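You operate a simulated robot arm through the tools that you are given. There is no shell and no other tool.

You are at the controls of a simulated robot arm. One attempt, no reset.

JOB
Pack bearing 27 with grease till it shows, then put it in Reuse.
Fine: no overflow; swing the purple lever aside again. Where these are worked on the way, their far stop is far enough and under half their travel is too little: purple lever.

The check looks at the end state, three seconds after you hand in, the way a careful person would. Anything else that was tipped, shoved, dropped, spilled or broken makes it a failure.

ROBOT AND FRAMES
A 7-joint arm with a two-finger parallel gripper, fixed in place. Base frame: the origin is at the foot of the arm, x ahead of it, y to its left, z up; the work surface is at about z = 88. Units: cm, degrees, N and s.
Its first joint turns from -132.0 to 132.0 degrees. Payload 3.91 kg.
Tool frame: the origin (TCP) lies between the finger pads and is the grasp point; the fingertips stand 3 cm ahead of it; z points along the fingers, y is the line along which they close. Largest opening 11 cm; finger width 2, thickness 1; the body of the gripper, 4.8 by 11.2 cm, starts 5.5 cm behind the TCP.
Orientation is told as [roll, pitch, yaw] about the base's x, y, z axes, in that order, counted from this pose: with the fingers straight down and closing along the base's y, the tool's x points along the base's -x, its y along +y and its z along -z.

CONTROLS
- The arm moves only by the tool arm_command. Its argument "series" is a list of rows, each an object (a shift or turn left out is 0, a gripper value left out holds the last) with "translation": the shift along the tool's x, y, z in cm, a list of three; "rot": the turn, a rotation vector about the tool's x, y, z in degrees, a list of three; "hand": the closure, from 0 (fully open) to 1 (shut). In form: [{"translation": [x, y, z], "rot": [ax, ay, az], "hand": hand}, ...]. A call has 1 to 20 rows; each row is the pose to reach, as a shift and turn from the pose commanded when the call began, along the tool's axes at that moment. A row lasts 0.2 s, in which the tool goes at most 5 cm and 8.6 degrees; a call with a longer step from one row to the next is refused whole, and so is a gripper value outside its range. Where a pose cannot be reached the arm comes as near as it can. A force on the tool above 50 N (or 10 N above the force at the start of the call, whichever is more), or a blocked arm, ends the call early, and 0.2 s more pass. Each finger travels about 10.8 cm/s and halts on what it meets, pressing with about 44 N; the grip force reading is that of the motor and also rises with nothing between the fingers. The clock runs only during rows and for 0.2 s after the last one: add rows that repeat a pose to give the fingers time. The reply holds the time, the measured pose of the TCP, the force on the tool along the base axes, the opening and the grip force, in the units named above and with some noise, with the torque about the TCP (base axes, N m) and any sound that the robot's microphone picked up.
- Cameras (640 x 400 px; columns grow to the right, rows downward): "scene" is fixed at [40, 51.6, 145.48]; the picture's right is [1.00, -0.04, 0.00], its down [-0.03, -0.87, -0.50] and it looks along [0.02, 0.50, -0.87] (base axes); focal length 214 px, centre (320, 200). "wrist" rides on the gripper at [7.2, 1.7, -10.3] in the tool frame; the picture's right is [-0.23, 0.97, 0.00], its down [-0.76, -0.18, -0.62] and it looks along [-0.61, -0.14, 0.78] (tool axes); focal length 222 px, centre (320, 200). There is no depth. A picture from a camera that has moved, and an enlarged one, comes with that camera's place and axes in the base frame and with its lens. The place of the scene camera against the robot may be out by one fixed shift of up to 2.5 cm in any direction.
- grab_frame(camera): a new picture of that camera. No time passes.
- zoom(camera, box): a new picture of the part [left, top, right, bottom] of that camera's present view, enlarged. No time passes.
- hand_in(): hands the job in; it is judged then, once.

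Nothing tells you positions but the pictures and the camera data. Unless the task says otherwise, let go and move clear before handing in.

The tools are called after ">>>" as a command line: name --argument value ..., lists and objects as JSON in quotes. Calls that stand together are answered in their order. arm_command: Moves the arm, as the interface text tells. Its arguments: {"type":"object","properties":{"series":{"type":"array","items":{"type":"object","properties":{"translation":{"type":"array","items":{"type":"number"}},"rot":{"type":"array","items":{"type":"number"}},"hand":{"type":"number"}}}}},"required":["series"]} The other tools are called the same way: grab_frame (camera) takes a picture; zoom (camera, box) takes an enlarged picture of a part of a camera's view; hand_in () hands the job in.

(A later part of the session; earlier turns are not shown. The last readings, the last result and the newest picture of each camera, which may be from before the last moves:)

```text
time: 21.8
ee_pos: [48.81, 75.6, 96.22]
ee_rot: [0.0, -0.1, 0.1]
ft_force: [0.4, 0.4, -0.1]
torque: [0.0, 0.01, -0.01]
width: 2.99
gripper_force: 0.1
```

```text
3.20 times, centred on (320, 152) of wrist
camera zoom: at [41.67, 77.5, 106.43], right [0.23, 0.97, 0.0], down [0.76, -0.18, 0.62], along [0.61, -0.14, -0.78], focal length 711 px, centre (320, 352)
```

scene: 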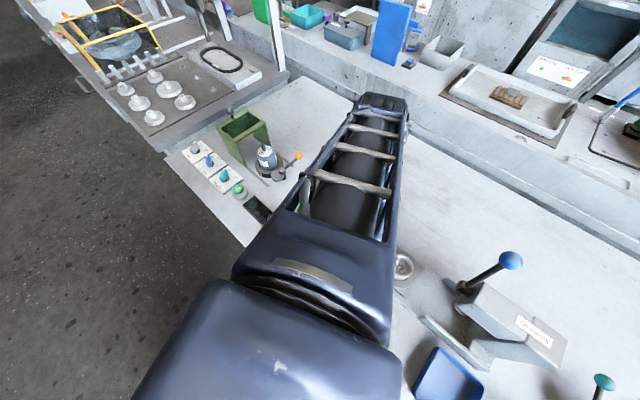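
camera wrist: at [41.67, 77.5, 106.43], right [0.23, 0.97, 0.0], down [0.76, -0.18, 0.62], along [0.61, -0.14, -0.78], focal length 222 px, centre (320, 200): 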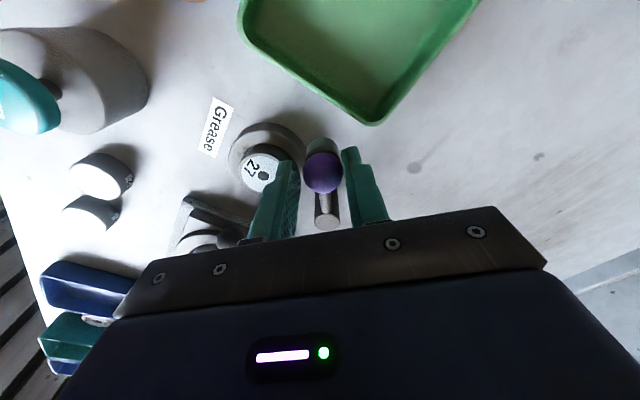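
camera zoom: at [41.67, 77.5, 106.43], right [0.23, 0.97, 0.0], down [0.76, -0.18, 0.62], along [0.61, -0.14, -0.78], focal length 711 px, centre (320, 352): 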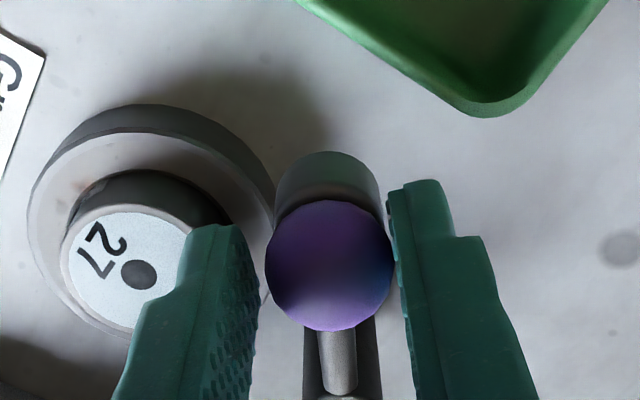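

The lever swings freely. I'll continue along the arc toward the far stop over the bearing.

>>> arm_command --series '[{"translation": [0.05, -0.44, 0]}, {"translation": [0.05, -0.88, 0]}, {"translation": [0.02, -1.33, 0]}, {"translation": [-0.03, -1.77, 0]}, {"translation": [-0.14, -2.2, 0]}, {"translation": [-0.26, -2.63, 0]}, {"translation": [-0.43, -3.05, 0]}, {"translation": [-0.61, -3.45, 0]}, {"translation": [-0.85, -3.83, 0]}, {"translation": [-1.09, -4.2, 0]}, {"translation": [-1.09, -4.2, 0]}]'

>>> grab_frame --camera "wrist"

>>> zoom --camera "wrist" --box '[220, 90, 420, 215]'

```text
time: 24.2
ee_pos: [49.93, 71.35, 96.18]
ee_rot: [-0.1, -0.1, 0.0]
ft_force: [0.5, -0.6, 0.1]
torque: [-0.01, 0.03, 0.01]
width: 2.99
gripper_force: 0.1
```

```text
taken
camera wrist: at [42.78, 73.25, 106.49], right [0.23, 0.97, 0.0], down [0.76, -0.18, 0.62], along [0.61, -0.14, -0.78], focal length 222 px, centre (320, 200)
```

wrist: 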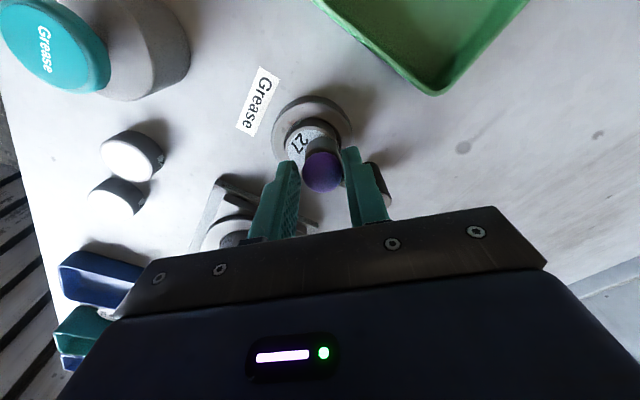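

```text
3.20 times, centred on (320, 152) of wrist
camera zoom: at [42.78, 73.25, 106.49], right [0.23, 0.97, 0.0], down [0.76, -0.18, 0.62], along [0.61, -0.14, -0.78], focal length 711 px, centre (320, 352)
```

zoom: 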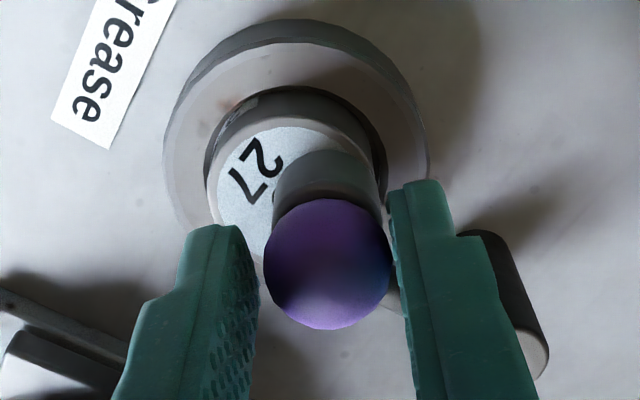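

The pad is nearly centred over the bearing with no stop felt yet, so I'll push on gently.

>>> arm_command --series '[{"translation": [-0.28, -0.35, 0]}, {"translation": [-0.59, -0.67, 0]}, {"translation": [-0.59, -0.67, 0]}]'

>>> zoom --camera "wrist" --box '[220, 90, 420, 215]'

```text
time: 25.0
ee_pos: [50.29, 70.88, 96.21]
ee_rot: [0.1, 0.0, 0.2]
ft_force: [-13.0, 5.5, 2.3]
torque: [0.27, 0.27, 0.28]
width: 3.3
gripper_force: 3.3
```

```text
3.20 times, centred on (320, 152) of wrist
camera zoom: at [43.18, 72.7, 106.55], right [0.23, 0.97, 0.0], down [0.76, -0.18, 0.62], along [0.61, -0.14, -0.78], focal length 711 px, centre (320, 352)
```

zoom: 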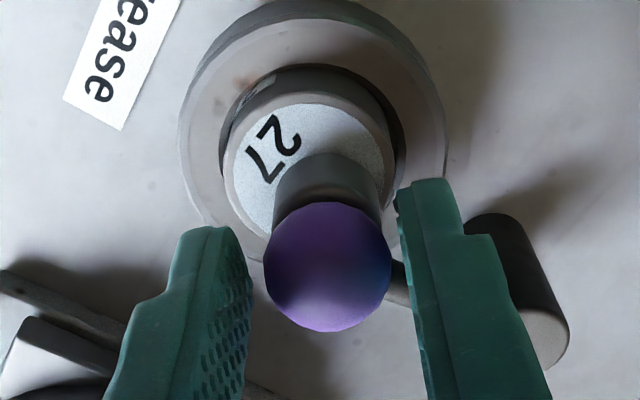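

There is resistance of about 14 N with the pad over the bearing, so the lever is at its far stop. I'll back off slightly, widen the fingers and lift clear.

>>> arm_command --series '[{"translation": [0.3, 0.1, 0], "hand": 0.68}, {"translation": [0.3, 0.1, 0], "hand": 0.64}, {"translation": [0.3, 0.1, 0], "hand": 0.64}, {"translation": [0.3, 0.1, -2], "hand": 0.64}, {"translation": [0.3, 0.1, -4.5], "hand": 0.64}, {"translation": [0.3, 0.1, -6], "hand": 0.64}, {"translation": [0.3, 0.1, -6], "hand": 0.64}]'

>>> grab_frame --camera "wrist"

>>> zoom --camera "wrist" --box '[260, 70, 400, 170]'

```text
time: 26.6
ee_pos: [50.35, 70.74, 102.17]
ee_rot: [0.0, 0.0, 0.0]
ft_force: [0.0, 0.3, 0.7]
torque: [0.02, -0.03, 0.0]
width: 3.96
gripper_force: 0.1
```

```text
taken
camera wrist: at [43.09, 72.63, 112.44], right [0.23, 0.97, 0.0], down [0.76, -0.18, 0.62], along [0.61, -0.14, -0.78], focal length 222 px, centre (320, 200)
```

wrist: 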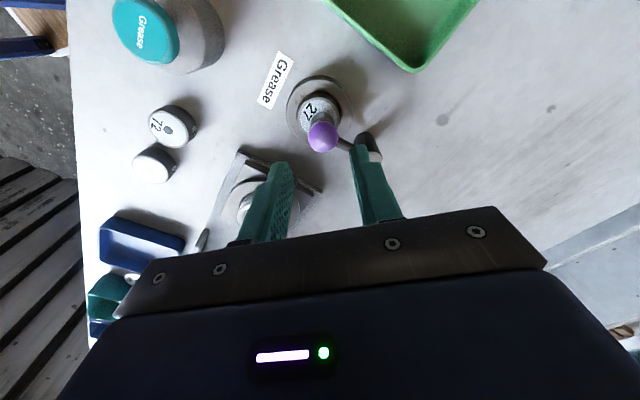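

```text
4.00 times, centred on (330, 120) of wrist
camera zoom: at [43.09, 72.63, 112.44], right [0.23, 0.97, 0.0], down [0.76, -0.18, 0.62], along [0.61, -0.14, -0.78], focal length 888 px, centre (280, 520)
```

zoom: 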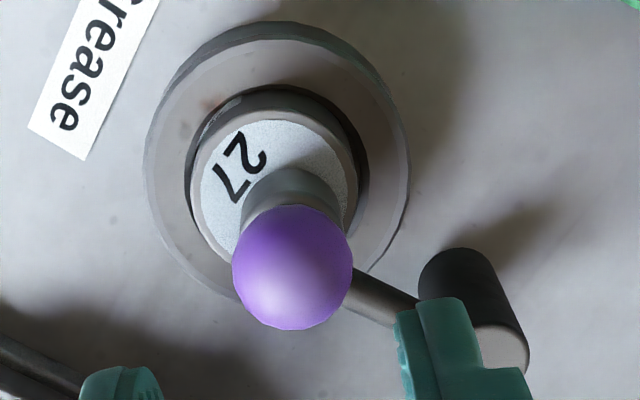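

The lever is at its stop over bearing 27. The Grease button top is near (41.0, 61.8, 95). I'll move above it with the fingers closed and yaw −50°, so the wrist camera keeps the bearing in view while I press.

>>> arm_command --series '[{"translation": [1.5, -1.5, -1], "rot": [0, 0, 8.3], "hand": 1.0}, {"translation": [3.1, -3, -1], "rot": [0, 0, 16.6], "hand": 1.0}, {"translation": [4.7, -4.5, -1], "rot": [0, 0, 25]}, {"translation": [6.2, -6, -1], "rot": [0, 0, 33.3]}, {"translation": [7.8, -7.5, -1], "rot": [0, 0, 41.6]}, {"translation": [9.35, -9, -1], "rot": [0, 0, 50]}, {"translation": [9.35, -9, -1], "rot": [0, 0, 50]}, {"translation": [9.35, -9, -1], "rot": [0, 0, 50]}]'

>>> grab_frame --camera "wrist"

>>> grab_frame --camera "scene"

```text
time: 28.4
ee_pos: [40.84, 61.62, 103.2]
ee_rot: [0.0, 0.0, -50.0]
ft_force: [0.0, 0.4, -0.1]
torque: [-0.03, 0.02, -0.01]
width: 0.0
gripper_force: 37.8
```

```text
taken
camera wrist: at [37.55, 68.51, 113.57], right [0.89, 0.45, 0.0], down [0.35, -0.7, 0.62], along [0.28, -0.56, -0.78], focal length 222 px, centre (320, 200)
```

wrist: 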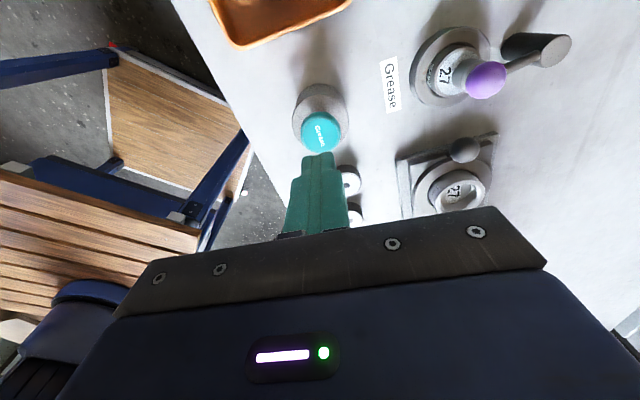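

```text
taken
```

scene: 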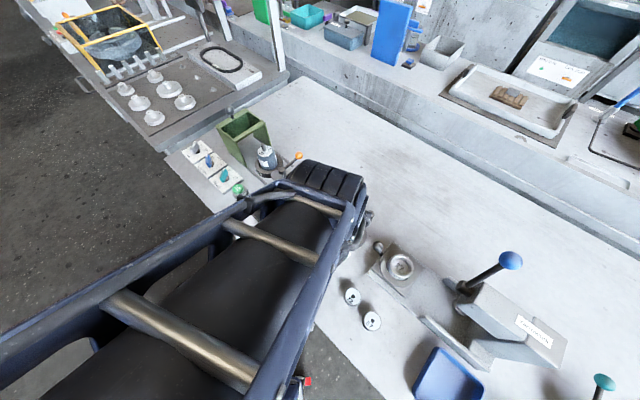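

The view is as planned: the button is straight under the fingertips and the bearing is visible at upper right. I'll descend to just above the button.

>>> arm_command --series '[{"translation": [0, 0, 2]}, {"translation": [0, 0, 3.8]}, {"translation": [0, 0, 3.8]}]'

>>> grab_frame --camera "wrist"

>>> zoom --camera "wrist" --box '[400, 20, 600, 145]'

>>> zoom --camera "wrist" --box '[260, 80, 380, 180]'

```text
time: 29.2
ee_pos: [40.93, 61.82, 99.49]
ee_rot: [0.1, 0.0, -50.0]
ft_force: [0.0, 0.4, -0.8]
torque: [0.01, -0.01, 0.01]
width: 0.01
gripper_force: 37.5
```

```text
taken
camera wrist: at [37.52, 68.66, 109.74], right [0.89, 0.45, 0.0], down [0.35, -0.7, 0.62], along [0.28, -0.56, -0.78], focal length 222 px, centre (320, 200)
```

wrist: 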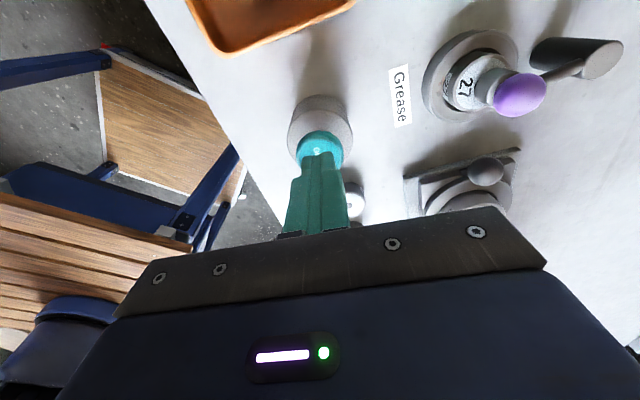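

```text
3.20 times, centred on (500, 82) of wrist
camera zoom: at [37.52, 68.66, 109.74], right [0.89, 0.45, 0.0], down [0.35, -0.7, 0.62], along [0.28, -0.56, -0.78], focal length 711 px, centre (-256, 576)
```

zoom: 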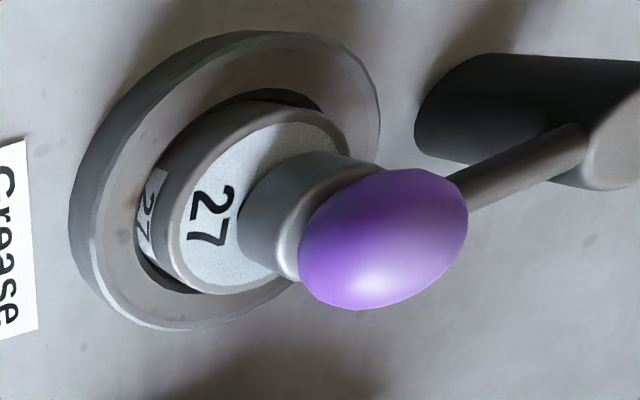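

```text
4.00 times, centred on (320, 130) of wrist
camera zoom: at [37.52, 68.66, 109.74], right [0.89, 0.45, 0.0], down [0.35, -0.7, 0.62], along [0.28, -0.56, -0.78], focal length 888 px, centre (320, 480)
```

zoom: 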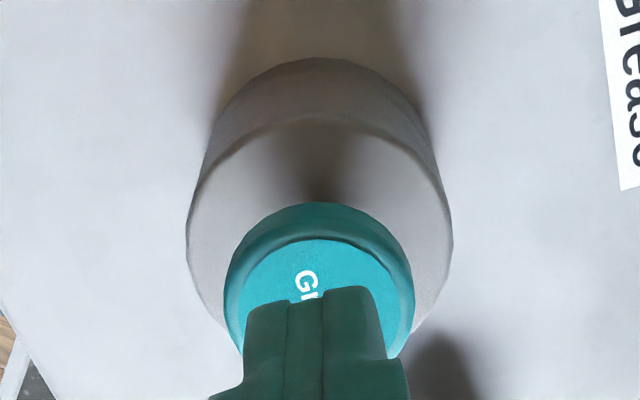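

The view of the bearing rim and face is good. I'll press down in small steps, checking the force and the bearing after each.

>>> arm_command --series '[{"translation": [0, 0, 0.7]}, {"translation": [0, 0, 1.2]}]'

>>> zoom --camera "wrist" --box '[400, 20, 600, 145]'

>>> zoom --camera "wrist" --box '[260, 80, 380, 180]'

```text
time: 29.8
ee_pos: [40.97, 61.88, 98.28]
ee_rot: [0.0, 0.0, -50.0]
ft_force: [-0.2, -0.8, -0.7]
torque: [-0.04, 0.0, 0.01]
width: 0.0
gripper_force: 38.1
```

```text
3.20 times, centred on (500, 82) of wrist
camera zoom: at [37.57, 68.7, 108.46], right [0.89, 0.45, 0.0], down [0.35, -0.7, 0.62], along [0.28, -0.56, -0.78], focal length 711 px, centre (-256, 576)
```

zoom: 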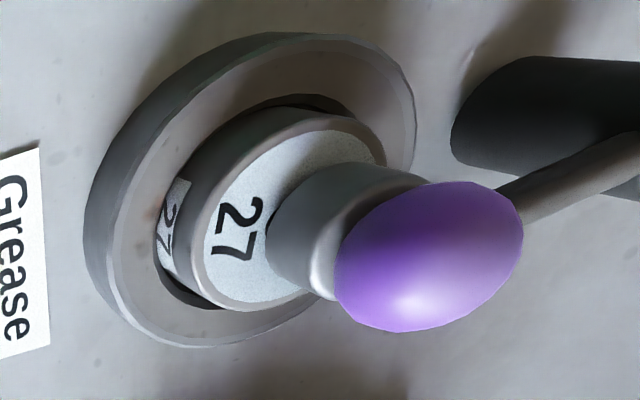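

```text
4.00 times, centred on (320, 130) of wrist
camera zoom: at [37.57, 68.7, 108.46], right [0.89, 0.45, 0.0], down [0.35, -0.7, 0.62], along [0.28, -0.56, -0.78], focal length 888 px, centre (320, 480)
```

zoom: 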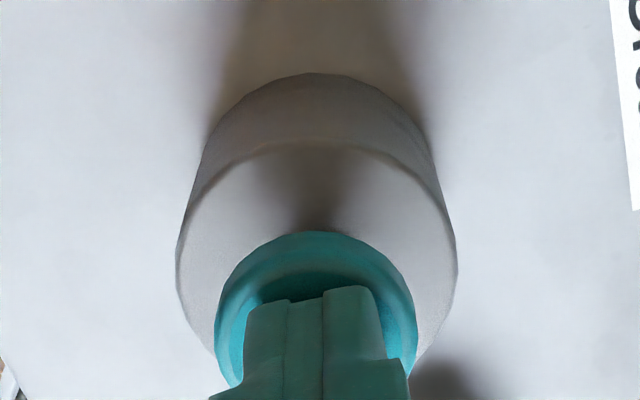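

Almost touching. I'll step further down in 0.3 cm increments.

>>> arm_command --series '[{"translation": [0, 0, 0.4]}]'

>>> zoom --camera "wrist" --box '[400, 20, 600, 145]'

```text
time: 30.2
ee_pos: [40.9, 61.79, 97.75]
ee_rot: [0.0, 0.0, -49.9]
ft_force: [0.1, 1.8, 2.3]
torque: [0.02, -0.01, -0.01]
width: 0.0
gripper_force: 37.5
```

```text
3.20 times, centred on (500, 82) of wrist
camera zoom: at [37.56, 68.65, 108.15], right [0.89, 0.45, 0.0], down [0.35, -0.7, 0.62], along [0.28, -0.56, -0.78], focal length 711 px, centre (-256, 576)
```

zoom: 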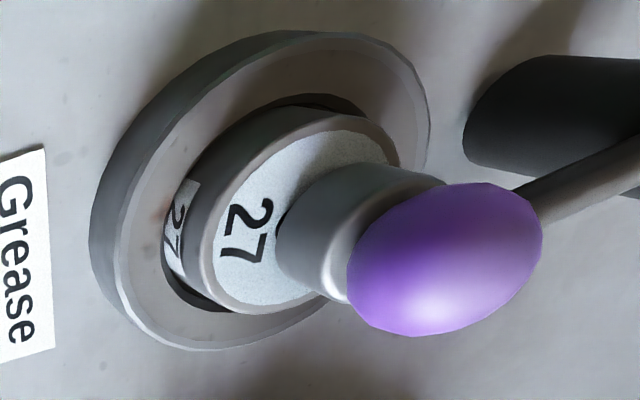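

The fingertips have just made contact with the button. I'll press slightly deeper.

>>> arm_command --series '[{"translation": [0, 0, 0.2]}]'

>>> zoom --camera "wrist" --box '[400, 20, 600, 145]'

```text
time: 30.6
ee_pos: [41.01, 61.87, 97.52]
ee_rot: [-0.1, -0.1, -49.9]
ft_force: [0.7, 1.4, 3.3]
torque: [0.02, 0.01, 0.01]
width: 0.0
gripper_force: 37.6
```

```text
3.20 times, centred on (500, 82) of wrist
camera zoom: at [37.56, 68.64, 107.93], right [0.89, 0.45, 0.0], down [0.35, -0.7, 0.62], along [0.28, -0.56, -0.78], focal length 711 px, centre (-256, 576)
```

zoom: 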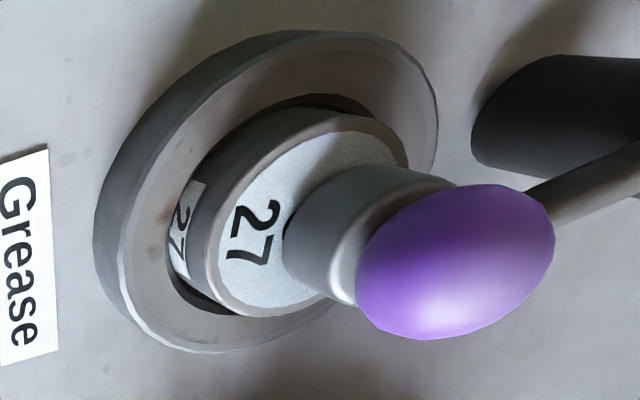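

>>> arm_command --series '[{"translation": [0, 0, 0.2]}]'

>>> zoom --camera "wrist" --box '[400, 20, 600, 145]'

```text
time: 31.0
ee_pos: [40.7, 61.8, 97.33]
ee_rot: [0.0, 0.0, -50.1]
ft_force: [2.9, 0.5, 4.3]
torque: [0.02, -0.1, 0.01]
width: 0.0
gripper_force: 38.4
```

```text
3.20 times, centred on (500, 82) of wrist
camera zoom: at [37.55, 68.63, 107.71], right [0.89, 0.45, 0.0], down [0.35, -0.7, 0.62], along [0.28, -0.56, -0.78], focal length 711 px, centre (-256, 576)
```

zoom: 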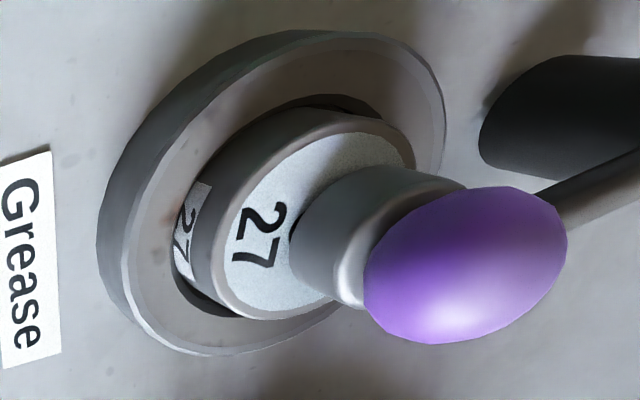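

The button is springing down with no grease or sound yet. I'll press further.

>>> arm_command --series '[{"translation": [0, 0, 0.2]}]'

>>> zoom --camera "wrist" --box '[400, 20, 600, 145]'

>>> zoom --camera "wrist" --box '[260, 80, 380, 180]'

```text
time: 31.4
ee_pos: [40.8, 61.83, 97.28]
ee_rot: [0.1, 0.0, -49.8]
ft_force: [1.2, -1.8, 5.7]
torque: [-0.03, 0.0, -0.03]
width: 0.0
gripper_force: 37.9
heard: click
```

```text
3.20 times, centred on (500, 82) of wrist
camera zoom: at [37.55, 68.63, 107.52], right [0.89, 0.45, 0.0], down [0.35, -0.7, 0.62], along [0.28, -0.56, -0.78], focal length 711 px, centre (-256, 576)
```

zoom: 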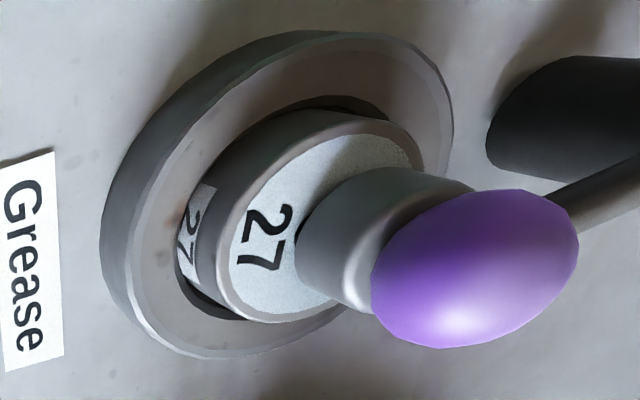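

```text
4.00 times, centred on (320, 130) of wrist
camera zoom: at [37.55, 68.63, 107.52], right [0.89, 0.45, 0.0], down [0.35, -0.7, 0.62], along [0.28, -0.56, -0.78], focal length 888 px, centre (320, 480)
```

zoom: 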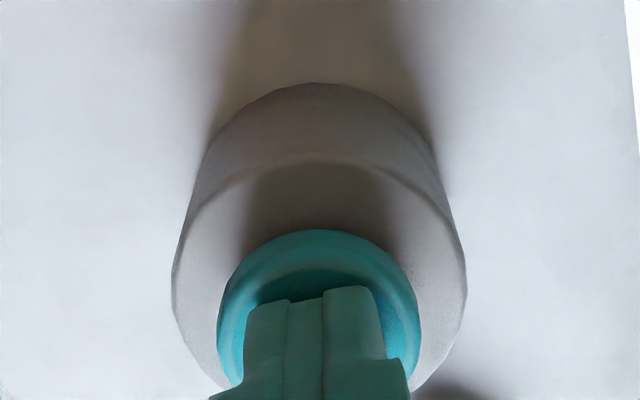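

The button clicked. I'll hold it in short calls and watch the bearing.

>>> arm_command --series '[{"translation": [0, 0, 0.1]}]'

>>> zoom --camera "wrist" --box '[400, 20, 600, 145]'

```text
time: 31.8
ee_pos: [40.78, 61.87, 97.17]
ee_rot: [0.0, 0.0, -50.0]
ft_force: [3.3, 0.8, 4.6]
torque: [0.01, -0.11, 0.0]
width: 0.02
gripper_force: 38.1
```

```text
3.20 times, centred on (500, 82) of wrist
camera zoom: at [37.51, 68.61, 107.46], right [0.89, 0.45, 0.0], down [0.35, -0.7, 0.62], along [0.28, -0.56, -0.78], focal length 711 px, centre (-256, 576)
```

zoom: 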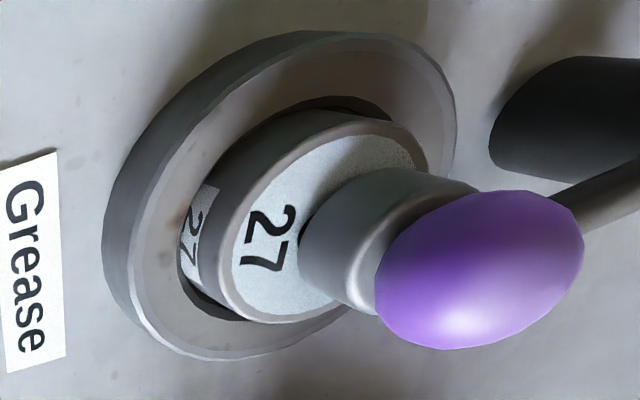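

>>> arm_command --series '[{"translation": [0, 0, 0.05]}]'

>>> zoom --camera "wrist" --box '[400, 20, 600, 145]'

```text
time: 32.2
ee_pos: [40.83, 61.8, 97.08]
ee_rot: [-0.1, 0.1, -49.9]
ft_force: [2.9, 0.0, 5.3]
torque: [0.02, -0.07, -0.02]
width: 0.03
gripper_force: 37.1
```

```text
3.20 times, centred on (500, 82) of wrist
camera zoom: at [37.51, 68.61, 107.39], right [0.89, 0.45, 0.0], down [0.35, -0.7, 0.62], along [0.28, -0.56, -0.78], focal length 711 px, centre (-256, 576)
```

zoom: 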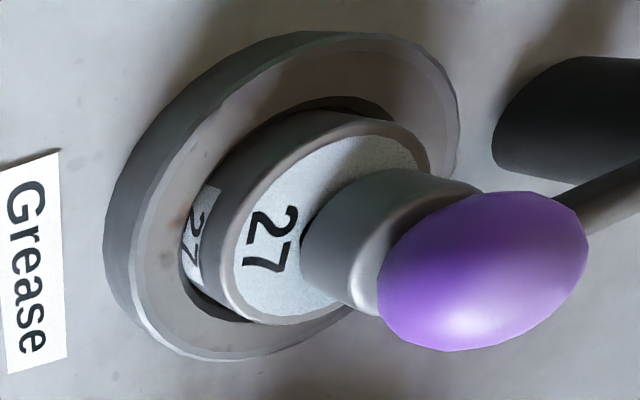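

>>> arm_command --series '[{"translation": [0, 0, 0.05]}]'

>>> zoom --camera "wrist" --box '[430, 20, 560, 110]'

```text
time: 32.6
ee_pos: [40.87, 61.89, 97.06]
ee_rot: [-0.1, 0.0, -49.9]
ft_force: [-3.1, -4.2, 6.8]
torque: [-0.08, 0.06, 0.01]
width: 0.0
gripper_force: 37.6
```

```text
4.44 times, centred on (495, 65) of wrist
camera zoom: at [37.52, 68.64, 107.29], right [0.89, 0.45, 0.0], down [0.35, -0.7, 0.62], along [0.28, -0.56, -0.78], focal length 987 px, centre (-458, 800)
```

zoom: 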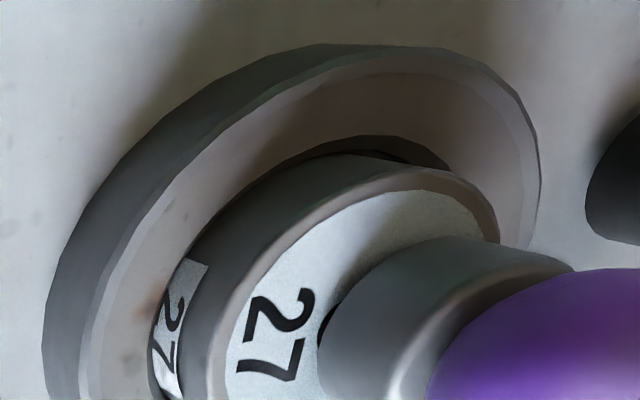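

Still nothing showing. I'll keep holding in 0.4 s steps.

>>> arm_command --series '[{"translation": [0, 0, 0]}]'

>>> zoom --camera "wrist" --box '[430, 40, 560, 130]'

```text
time: 33.0
ee_pos: [40.99, 61.85, 96.98]
ee_rot: [0.0, 0.0, -50.0]
ft_force: [-2.9, -1.8, 6.7]
torque: [-0.08, 0.1, 0.01]
width: 0.0
gripper_force: 37.7
```

```text
4.44 times, centred on (495, 85) of wrist
camera zoom: at [37.54, 68.65, 107.3], right [0.89, 0.45, 0.0], down [0.35, -0.7, 0.62], along [0.28, -0.56, -0.78], focal length 987 px, centre (-458, 711)
```

zoom: 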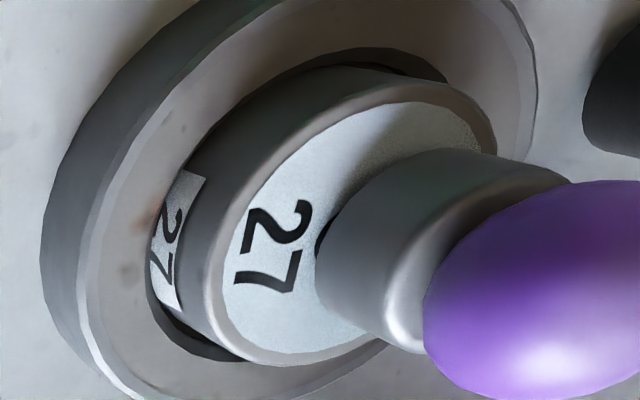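

>>> arm_command --series '[{"translation": [0, 0, 0]}]'

>>> zoom --camera "wrist" --box '[430, 40, 560, 130]'

```text
time: 33.4
ee_pos: [40.88, 61.88, 96.98]
ee_rot: [0.1, 0.1, -49.9]
ft_force: [-3.7, -2.5, 5.4]
torque: [-0.05, 0.1, -0.03]
width: 0.01
gripper_force: 37.8
```

```text
4.44 times, centred on (495, 85) of wrist
camera zoom: at [37.54, 68.66, 107.3], right [0.89, 0.45, 0.0], down [0.35, -0.7, 0.62], along [0.28, -0.56, -0.78], focal length 987 px, centre (-458, 711)
```

zoom: 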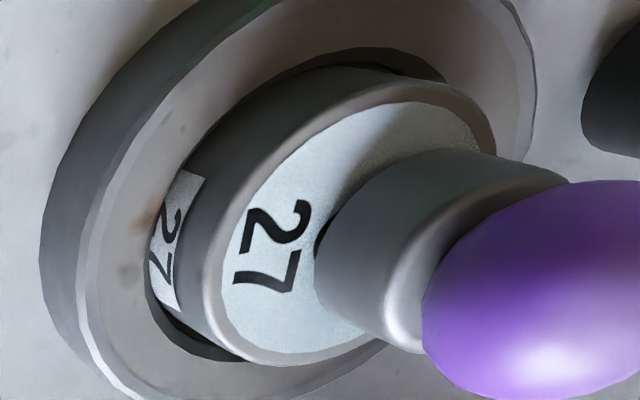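

>>> arm_command --series '[{"translation": [0, 0, 0]}]'

>>> zoom --camera "wrist" --box '[450, 50, 530, 120]'

```text
time: 33.8
ee_pos: [40.8, 61.87, 96.9]
ee_rot: [0.1, -0.1, -50.0]
ft_force: [-4.0, -3.2, 6.2]
torque: [-0.09, 0.13, 0.01]
width: 0.03
gripper_force: 37.5
```

```text
5.71 times, centred on (490, 85) of wrist
camera zoom: at [37.55, 68.66, 107.3], right [0.89, 0.45, 0.0], down [0.35, -0.7, 0.62], along [0.28, -0.56, -0.78], focal length 1269 px, centre (-651, 857)
```

zoom: 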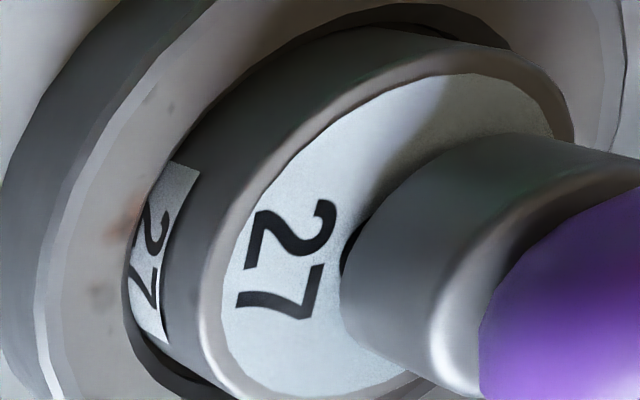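

>>> arm_command --series '[{"translation": [0, 0, 0.05]}]'

>>> zoom --camera "wrist" --box '[450, 50, 530, 120]'

```text
time: 34.2
ee_pos: [40.83, 61.9, 96.95]
ee_rot: [-0.1, -0.1, -49.9]
ft_force: [-5.4, -1.1, 6.4]
torque: [-0.05, 0.14, 0.0]
width: 0.02
gripper_force: 37.3
```

```text
5.71 times, centred on (490, 85) of wrist
camera zoom: at [37.59, 68.67, 107.28], right [0.89, 0.45, 0.0], down [0.35, -0.7, 0.62], along [0.28, -0.56, -0.78], focal length 1269 px, centre (-651, 857)
```

zoom: 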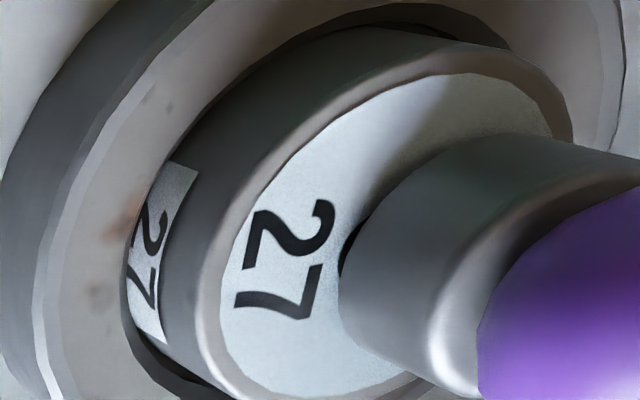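

>>> arm_command --series '[{"translation": [0, 0, 0]}]'

>>> grab_frame --camera "wrist"

>>> zoom --camera "wrist" --box '[430, 40, 560, 130]'

```text
time: 34.6
ee_pos: [40.92, 61.91, 97.03]
ee_rot: [0.0, -0.1, -49.9]
ft_force: [-3.0, 0.2, 5.8]
torque: [-0.01, 0.16, 0.0]
width: 0.02
gripper_force: 38.1
```

```text
taken
camera wrist: at [37.6, 68.67, 107.27], right [0.89, 0.45, 0.0], down [0.35, -0.7, 0.62], along [0.28, -0.56, -0.78], focal length 222 px, centre (320, 200)
```

wrist: 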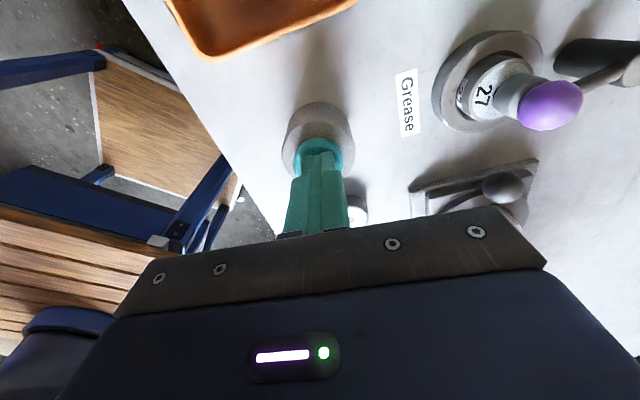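

```text
4.44 times, centred on (495, 85) of wrist
camera zoom: at [37.6, 68.67, 107.27], right [0.89, 0.45, 0.0], down [0.35, -0.7, 0.62], along [0.28, -0.56, -0.78], focal length 987 px, centre (-458, 711)
```

zoom: 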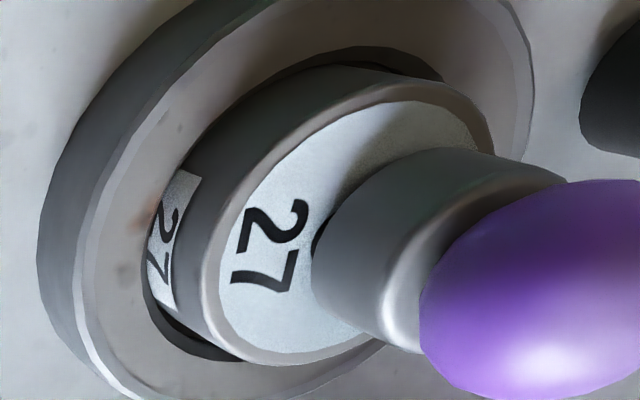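

>>> arm_command --series '[{"translation": [0, 0, 0]}]'

>>> zoom --camera "wrist" --box '[430, 20, 560, 130]'

```text
time: 35.0
ee_pos: [40.85, 61.86, 96.98]
ee_rot: [0.1, 0.0, -49.9]
ft_force: [-3.7, -0.3, 6.5]
torque: [0.02, 0.08, -0.02]
width: 0.0
gripper_force: 37.5
```

```text
3.64 times, centred on (495, 75) of wrist
camera zoom: at [37.6, 68.67, 107.27], right [0.89, 0.45, 0.0], down [0.35, -0.7, 0.62], along [0.28, -0.56, -0.78], focal length 808 px, centre (-316, 654)
```

zoom: 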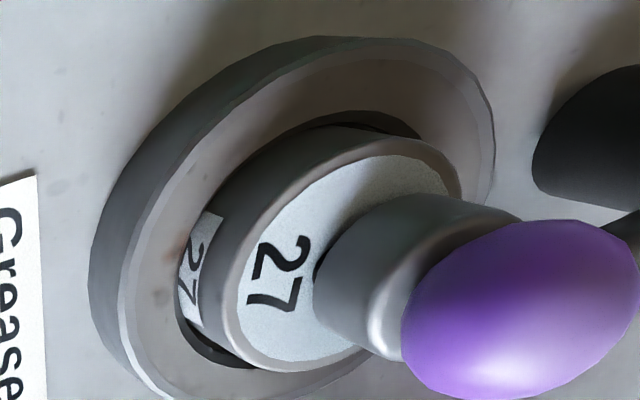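

>>> arm_command --series '[{"translation": [0, 0, 0]}]'

>>> zoom --camera "wrist" --box '[430, 20, 560, 130]'

```text
time: 35.4
ee_pos: [41.01, 61.85, 96.95]
ee_rot: [0.0, 0.0, -49.9]
ft_force: [-2.7, 1.8, 6.4]
torque: [0.04, 0.1, 0.03]
width: 0.0
gripper_force: 38.3
```

```text
3.64 times, centred on (495, 75) of wrist
camera zoom: at [37.61, 68.67, 107.27], right [0.89, 0.45, 0.0], down [0.35, -0.7, 0.62], along [0.28, -0.56, -0.78], focal length 808 px, centre (-316, 654)
```

zoom: 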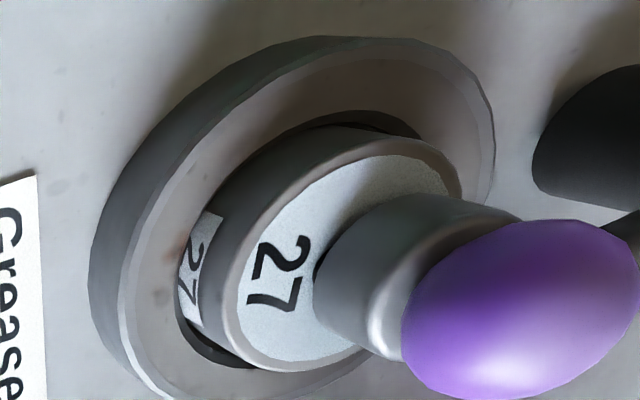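

>>> arm_command --series '[{"translation": [0, 0, 0]}]'

>>> zoom --camera "wrist" --box '[430, 20, 560, 130]'

```text
time: 35.8
ee_pos: [40.91, 61.82, 96.86]
ee_rot: [0.1, 0.1, -49.9]
ft_force: [-2.7, 1.8, 5.8]
torque: [0.04, 0.07, 0.0]
width: 0.0
gripper_force: 38.0
```

```text
3.64 times, centred on (495, 75) of wrist
camera zoom: at [37.61, 68.67, 107.27], right [0.89, 0.45, 0.0], down [0.35, -0.7, 0.62], along [0.28, -0.56, -0.78], focal length 808 px, centre (-316, 654)
```

zoom: 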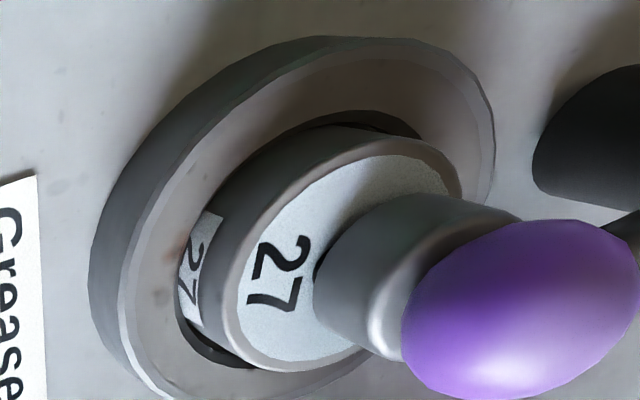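

Still nothing visible after about 4.4 s. I'll release the button and look closely from another angle before continuing.

>>> arm_command --series '[{"translation": [0, 0, -1.5]}, {"translation": [0, 0, -4]}, {"translation": [0, 0, -4]}]'

>>> grab_frame --camera "wrist"

>>> zoom --camera "wrist" --box '[400, 20, 560, 120]'

```text
time: 36.6
ee_pos: [40.83, 62.03, 100.83]
ee_rot: [-0.1, 0.0, -50.0]
ft_force: [-0.2, -0.5, -0.8]
torque: [-0.03, 0.01, 0.0]
width: 0.02
gripper_force: 37.7
```

```text
taken
camera wrist: at [37.57, 68.84, 111.22], right [0.89, 0.45, 0.0], down [0.35, -0.7, 0.62], along [0.28, -0.56, -0.78], focal length 222 px, centre (320, 200)
```

wrist: 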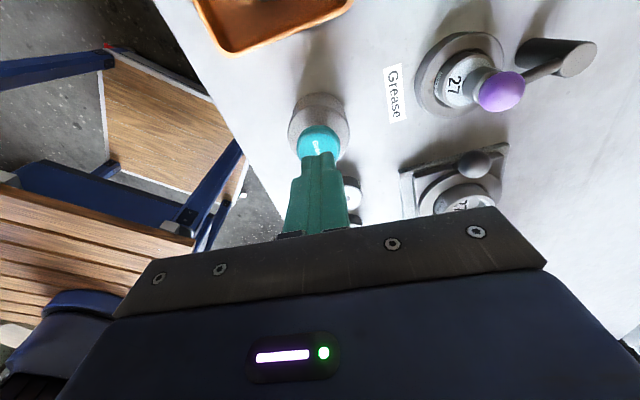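

```text
4.00 times, centred on (480, 70) of wrist
camera zoom: at [37.57, 68.84, 111.22], right [0.89, 0.45, 0.0], down [0.35, -0.7, 0.62], along [0.28, -0.56, -0.78], focal length 888 px, centre (-320, 720)
```

zoom: 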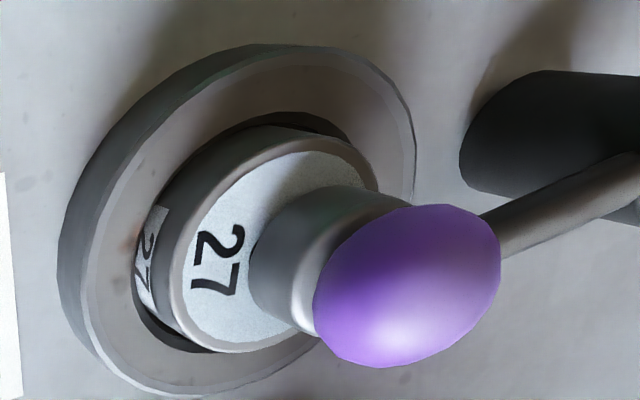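

>>> zoom --camera "wrist" --box '[440, 60, 490, 110]'

>>> zoom --camera "wrist" --box '[270, 80, 370, 170]'

```text
8.00 times, centred on (465, 85) of wrist
camera zoom: at [37.57, 68.84, 111.22], right [0.89, 0.45, 0.0], down [0.35, -0.7, 0.62], along [0.28, -0.56, -0.78], focal length 1777 px, centre (-840, 1120)
```

zoom: 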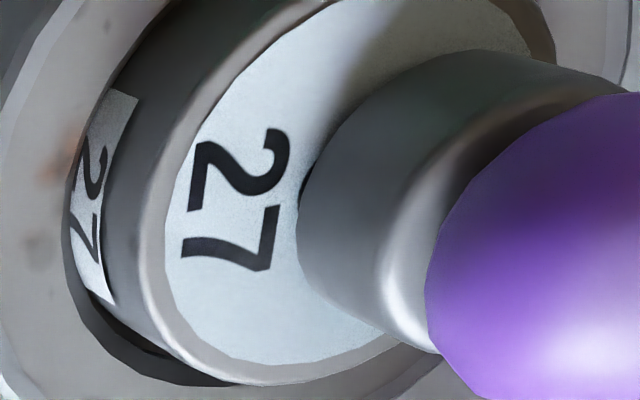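

```text
4.44 times, centred on (320, 125) of wrist
camera zoom: at [37.57, 68.84, 111.22], right [0.89, 0.45, 0.0], down [0.35, -0.7, 0.62], along [0.28, -0.56, -0.78], focal length 987 px, centre (320, 533)
```

zoom: 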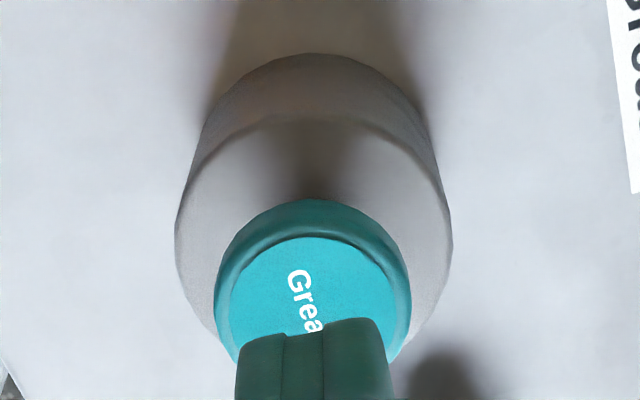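

The bore edge is still dark and no grease is visible, and the button has sprung back. I'll press again, slightly deeper, and keep watching.

>>> arm_command --series '[{"translation": [0, 0, 2.5]}, {"translation": [0, 0, 3.5]}, {"translation": [0, 0, 4.2]}, {"translation": [0, 0, 4.2]}]'

>>> zoom --camera "wrist" --box '[430, 20, 560, 130]'

```text
time: 37.6
ee_pos: [40.86, 61.89, 96.84]
ee_rot: [0.1, 0.0, -50.0]
ft_force: [1.1, -4.0, 11.5]
torque: [-0.17, -0.04, -0.03]
width: 0.03
gripper_force: 38.1
heard: click
```

```text
3.64 times, centred on (495, 75) of wrist
camera zoom: at [37.54, 68.65, 107.16], right [0.89, 0.45, 0.0], down [0.35, -0.7, 0.62], along [0.28, -0.56, -0.78], focal length 808 px, centre (-316, 654)
```

zoom: 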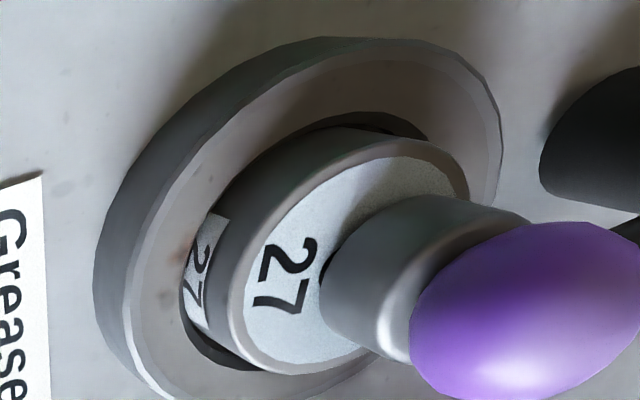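

>>> arm_command --series '[{"translation": [0, 0, 0]}]'

>>> zoom --camera "wrist" --box '[430, 20, 560, 130]'

```text
time: 38.0
ee_pos: [40.83, 61.84, 96.85]
ee_rot: [0.0, 0.1, -50.0]
ft_force: [3.5, -5.3, 12.9]
torque: [-0.14, -0.16, 0.02]
width: 0.01
gripper_force: 37.5
```

```text
3.64 times, centred on (495, 75) of wrist
camera zoom: at [37.54, 68.65, 107.15], right [0.89, 0.45, 0.0], down [0.35, -0.7, 0.62], along [0.28, -0.56, -0.78], focal length 808 px, centre (-316, 654)
```

zoom: 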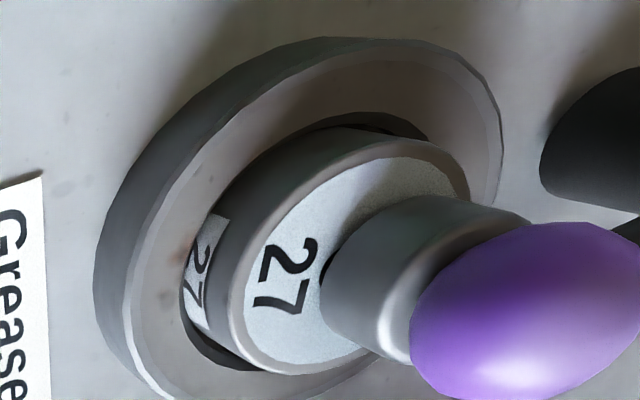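

>>> arm_command --series '[{"translation": [0, 0, 0]}]'

>>> zoom --camera "wrist" --box '[430, 20, 560, 130]'

```text
time: 38.4
ee_pos: [40.79, 61.9, 96.84]
ee_rot: [0.0, 0.0, -50.0]
ft_force: [5.3, -4.4, 14.9]
torque: [-0.14, -0.13, 0.02]
width: 0.01
gripper_force: 37.5
```

```text
3.64 times, centred on (495, 75) of wrist
camera zoom: at [37.54, 68.66, 107.15], right [0.89, 0.45, 0.0], down [0.35, -0.7, 0.62], along [0.28, -0.56, -0.78], focal length 808 px, centre (-316, 654)
```

zoom: 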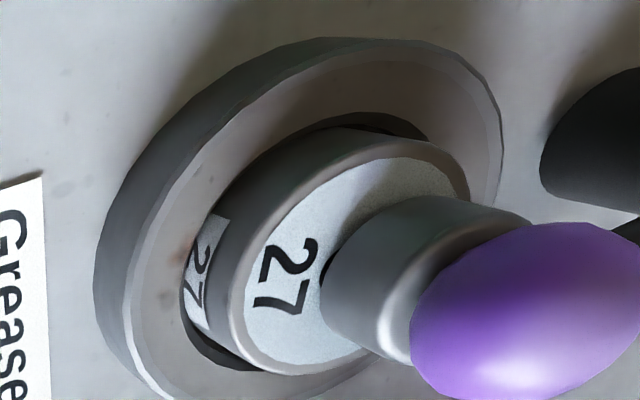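

>>> arm_command --series '[{"translation": [0, 0, 0]}]'

>>> zoom --camera "wrist" --box '[430, 20, 560, 130]'

```text
time: 38.8
ee_pos: [40.84, 61.89, 96.77]
ee_rot: [0.0, 0.0, -49.9]
ft_force: [5.8, -3.7, 14.5]
torque: [-0.08, -0.13, 0.01]
width: 0.0
gripper_force: 37.7
```

```text
3.64 times, centred on (495, 75) of wrist
camera zoom: at [37.53, 68.66, 107.14], right [0.89, 0.45, 0.0], down [0.35, -0.7, 0.62], along [0.28, -0.56, -0.78], focal length 808 px, centre (-316, 654)
```

zoom: 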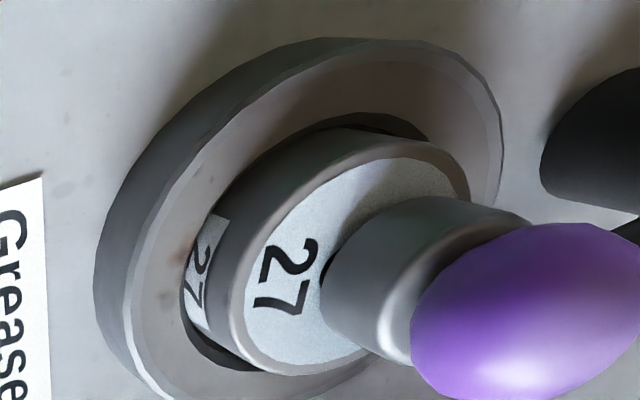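

>>> arm_command --series '[{"translation": [0, 0, 0]}]'

>>> zoom --camera "wrist" --box '[430, 20, 560, 130]'

```text
time: 39.2
ee_pos: [40.99, 61.85, 96.79]
ee_rot: [-0.1, 0.0, -49.9]
ft_force: [6.0, -3.0, 15.2]
torque: [-0.08, -0.2, 0.03]
width: 0.0
gripper_force: 37.9
```

```text
3.64 times, centred on (495, 75) of wrist
camera zoom: at [37.53, 68.66, 107.14], right [0.89, 0.45, 0.0], down [0.35, -0.7, 0.62], along [0.28, -0.56, -0.78], focal length 808 px, centre (-316, 654)
```

zoom: 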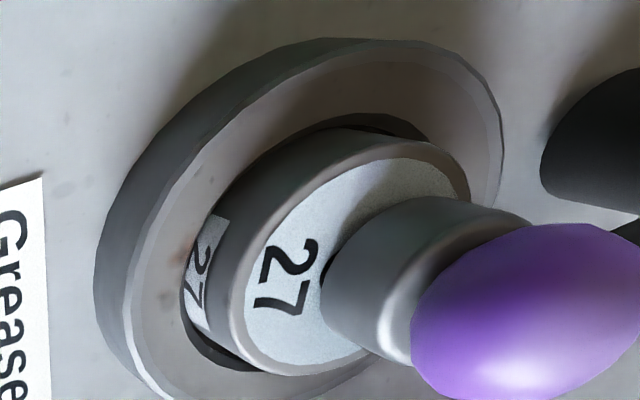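

Nothing shows after about 6 s in total. I'll release and inspect from above the cup and from the other side.

>>> arm_command --series '[{"translation": [0, 0, -3]}, {"translation": [0, 0, -7]}, {"translation": [0, 0, -7]}]'

>>> zoom --camera "wrist" --box '[390, 10, 550, 120]'

>>> arm_command --series '[{"translation": [0, 0, -7], "rot": [0, 0, -8.3], "hand": 0.9}, {"translation": [0, 3, -7], "rot": [0, 0, -16.6], "hand": 0.64}, {"translation": [0, 6, -7], "rot": [0, 0, -25], "hand": 0.64}, {"translation": [0, 9, -7], "rot": [0, 0, -33.3]}, {"translation": [0, 11, -7], "rot": [0, 0, -41.6]}, {"translation": [0, 12.4, -7], "rot": [0, 0, -50]}, {"translation": [0, 12.4, -7], "rot": [0, 0, -50]}]'

>>> grab_frame --camera "wrist"

>>> zoom --camera "wrist" --box '[260, 70, 400, 170]'

```text
time: 40.0
ee_pos: [40.8, 62.04, 103.81]
ee_rot: [0.1, 0.0, -50.0]
ft_force: [0.0, 0.4, -0.1]
torque: [0.02, 0.02, -0.01]
width: 0.0
gripper_force: 37.3
```

```text
3.64 times, centred on (470, 65) of wrist
camera zoom: at [37.52, 68.74, 114.16], right [0.89, 0.45, 0.0], down [0.35, -0.7, 0.62], along [0.28, -0.56, -0.78], focal length 808 px, centre (-226, 691)
```

zoom: 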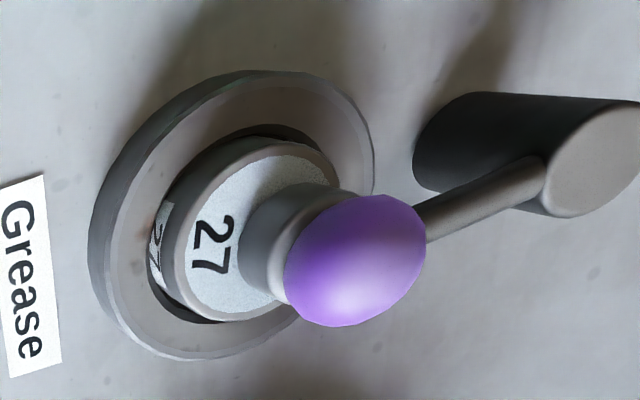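

```text
refused: row 1 steps farther than a row can; nothing moved
```

```text
taken
camera wrist: at [37.52, 68.74, 114.16], right [0.89, 0.45, 0.0], down [0.35, -0.7, 0.62], along [0.28, -0.56, -0.78], focal length 222 px, centre (320, 200)
```

wrist: 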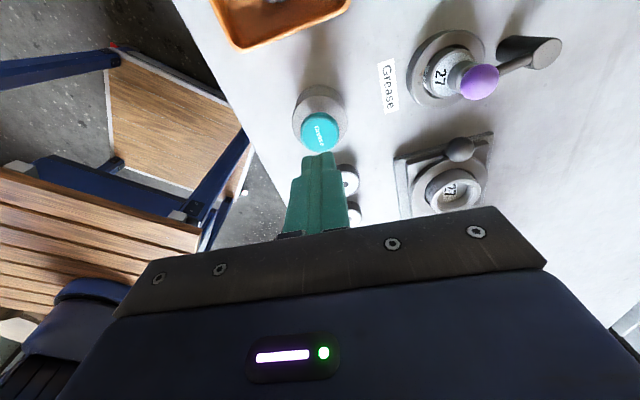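

```text
4.00 times, centred on (330, 120) of wrist
camera zoom: at [37.52, 68.74, 114.16], right [0.89, 0.45, 0.0], down [0.35, -0.7, 0.62], along [0.28, -0.56, -0.78], focal length 888 px, centre (280, 520)
```

zoom: 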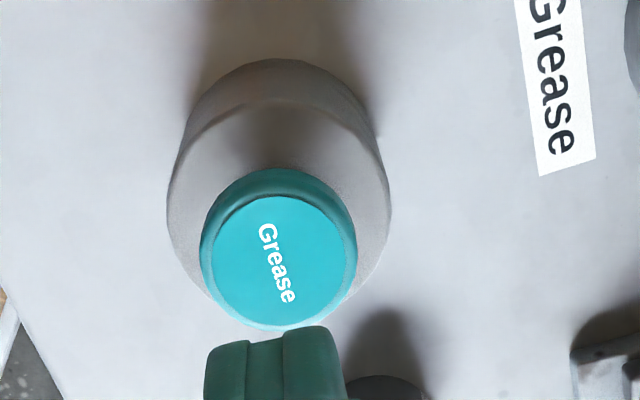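

The lever arrangement is unchanged. I'll go back over the knob, aligned at yaw 0, and swing the lever aside to inspect the bearing face.

>>> arm_command --series '[{"translation": [0.15, 2, 0], "rot": [0, 0, -8.3], "hand": 0.9}, {"translation": [0.35, 4.3, 0], "rot": [0, 0, -16.6], "hand": 0.64}, {"translation": [0.5, 6.6, 0], "rot": [0, 0, -25], "hand": 0.64}, {"translation": [0.7, 8.9, 0], "rot": [0, 0, -33.3]}, {"translation": [0.9, 11.1, 0], "rot": [0, 0, -41.6]}, {"translation": [1.05, 13.22, 0], "rot": [0, 0, -50]}, {"translation": [1.05, 13.22, 0], "rot": [0, 0, -50]}]'

>>> grab_frame --camera "wrist"

>>> zoom --camera "wrist" --box '[260, 70, 400, 170]'

```text
time: 41.6
ee_pos: [50.3, 71.28, 103.83]
ee_rot: [0.0, 0.0, 0.0]
ft_force: [-0.2, 0.7, 0.2]
torque: [0.01, -0.02, 0.01]
width: 3.97
gripper_force: 0.1
```

```text
taken
camera wrist: at [43.15, 73.07, 114.16], right [0.23, 0.97, 0.0], down [0.76, -0.18, 0.62], along [0.61, -0.14, -0.78], focal length 222 px, centre (320, 200)
```

wrist: 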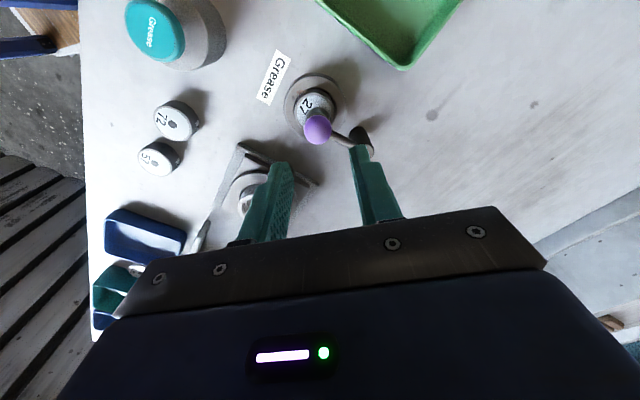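

```text
4.00 times, centred on (330, 120) of wrist
camera zoom: at [43.15, 73.07, 114.16], right [0.23, 0.97, 0.0], down [0.76, -0.18, 0.62], along [0.61, -0.14, -0.78], focal length 888 px, centre (280, 520)
```

zoom: 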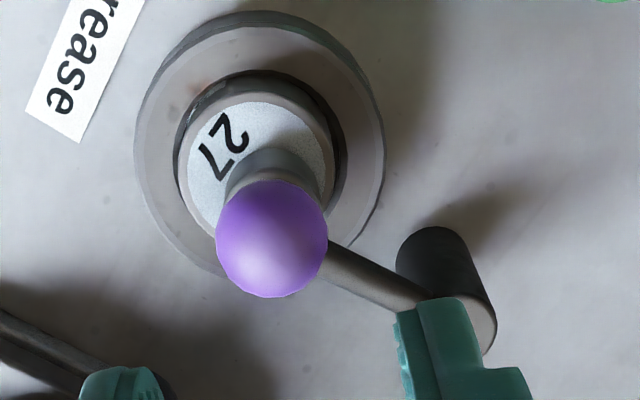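

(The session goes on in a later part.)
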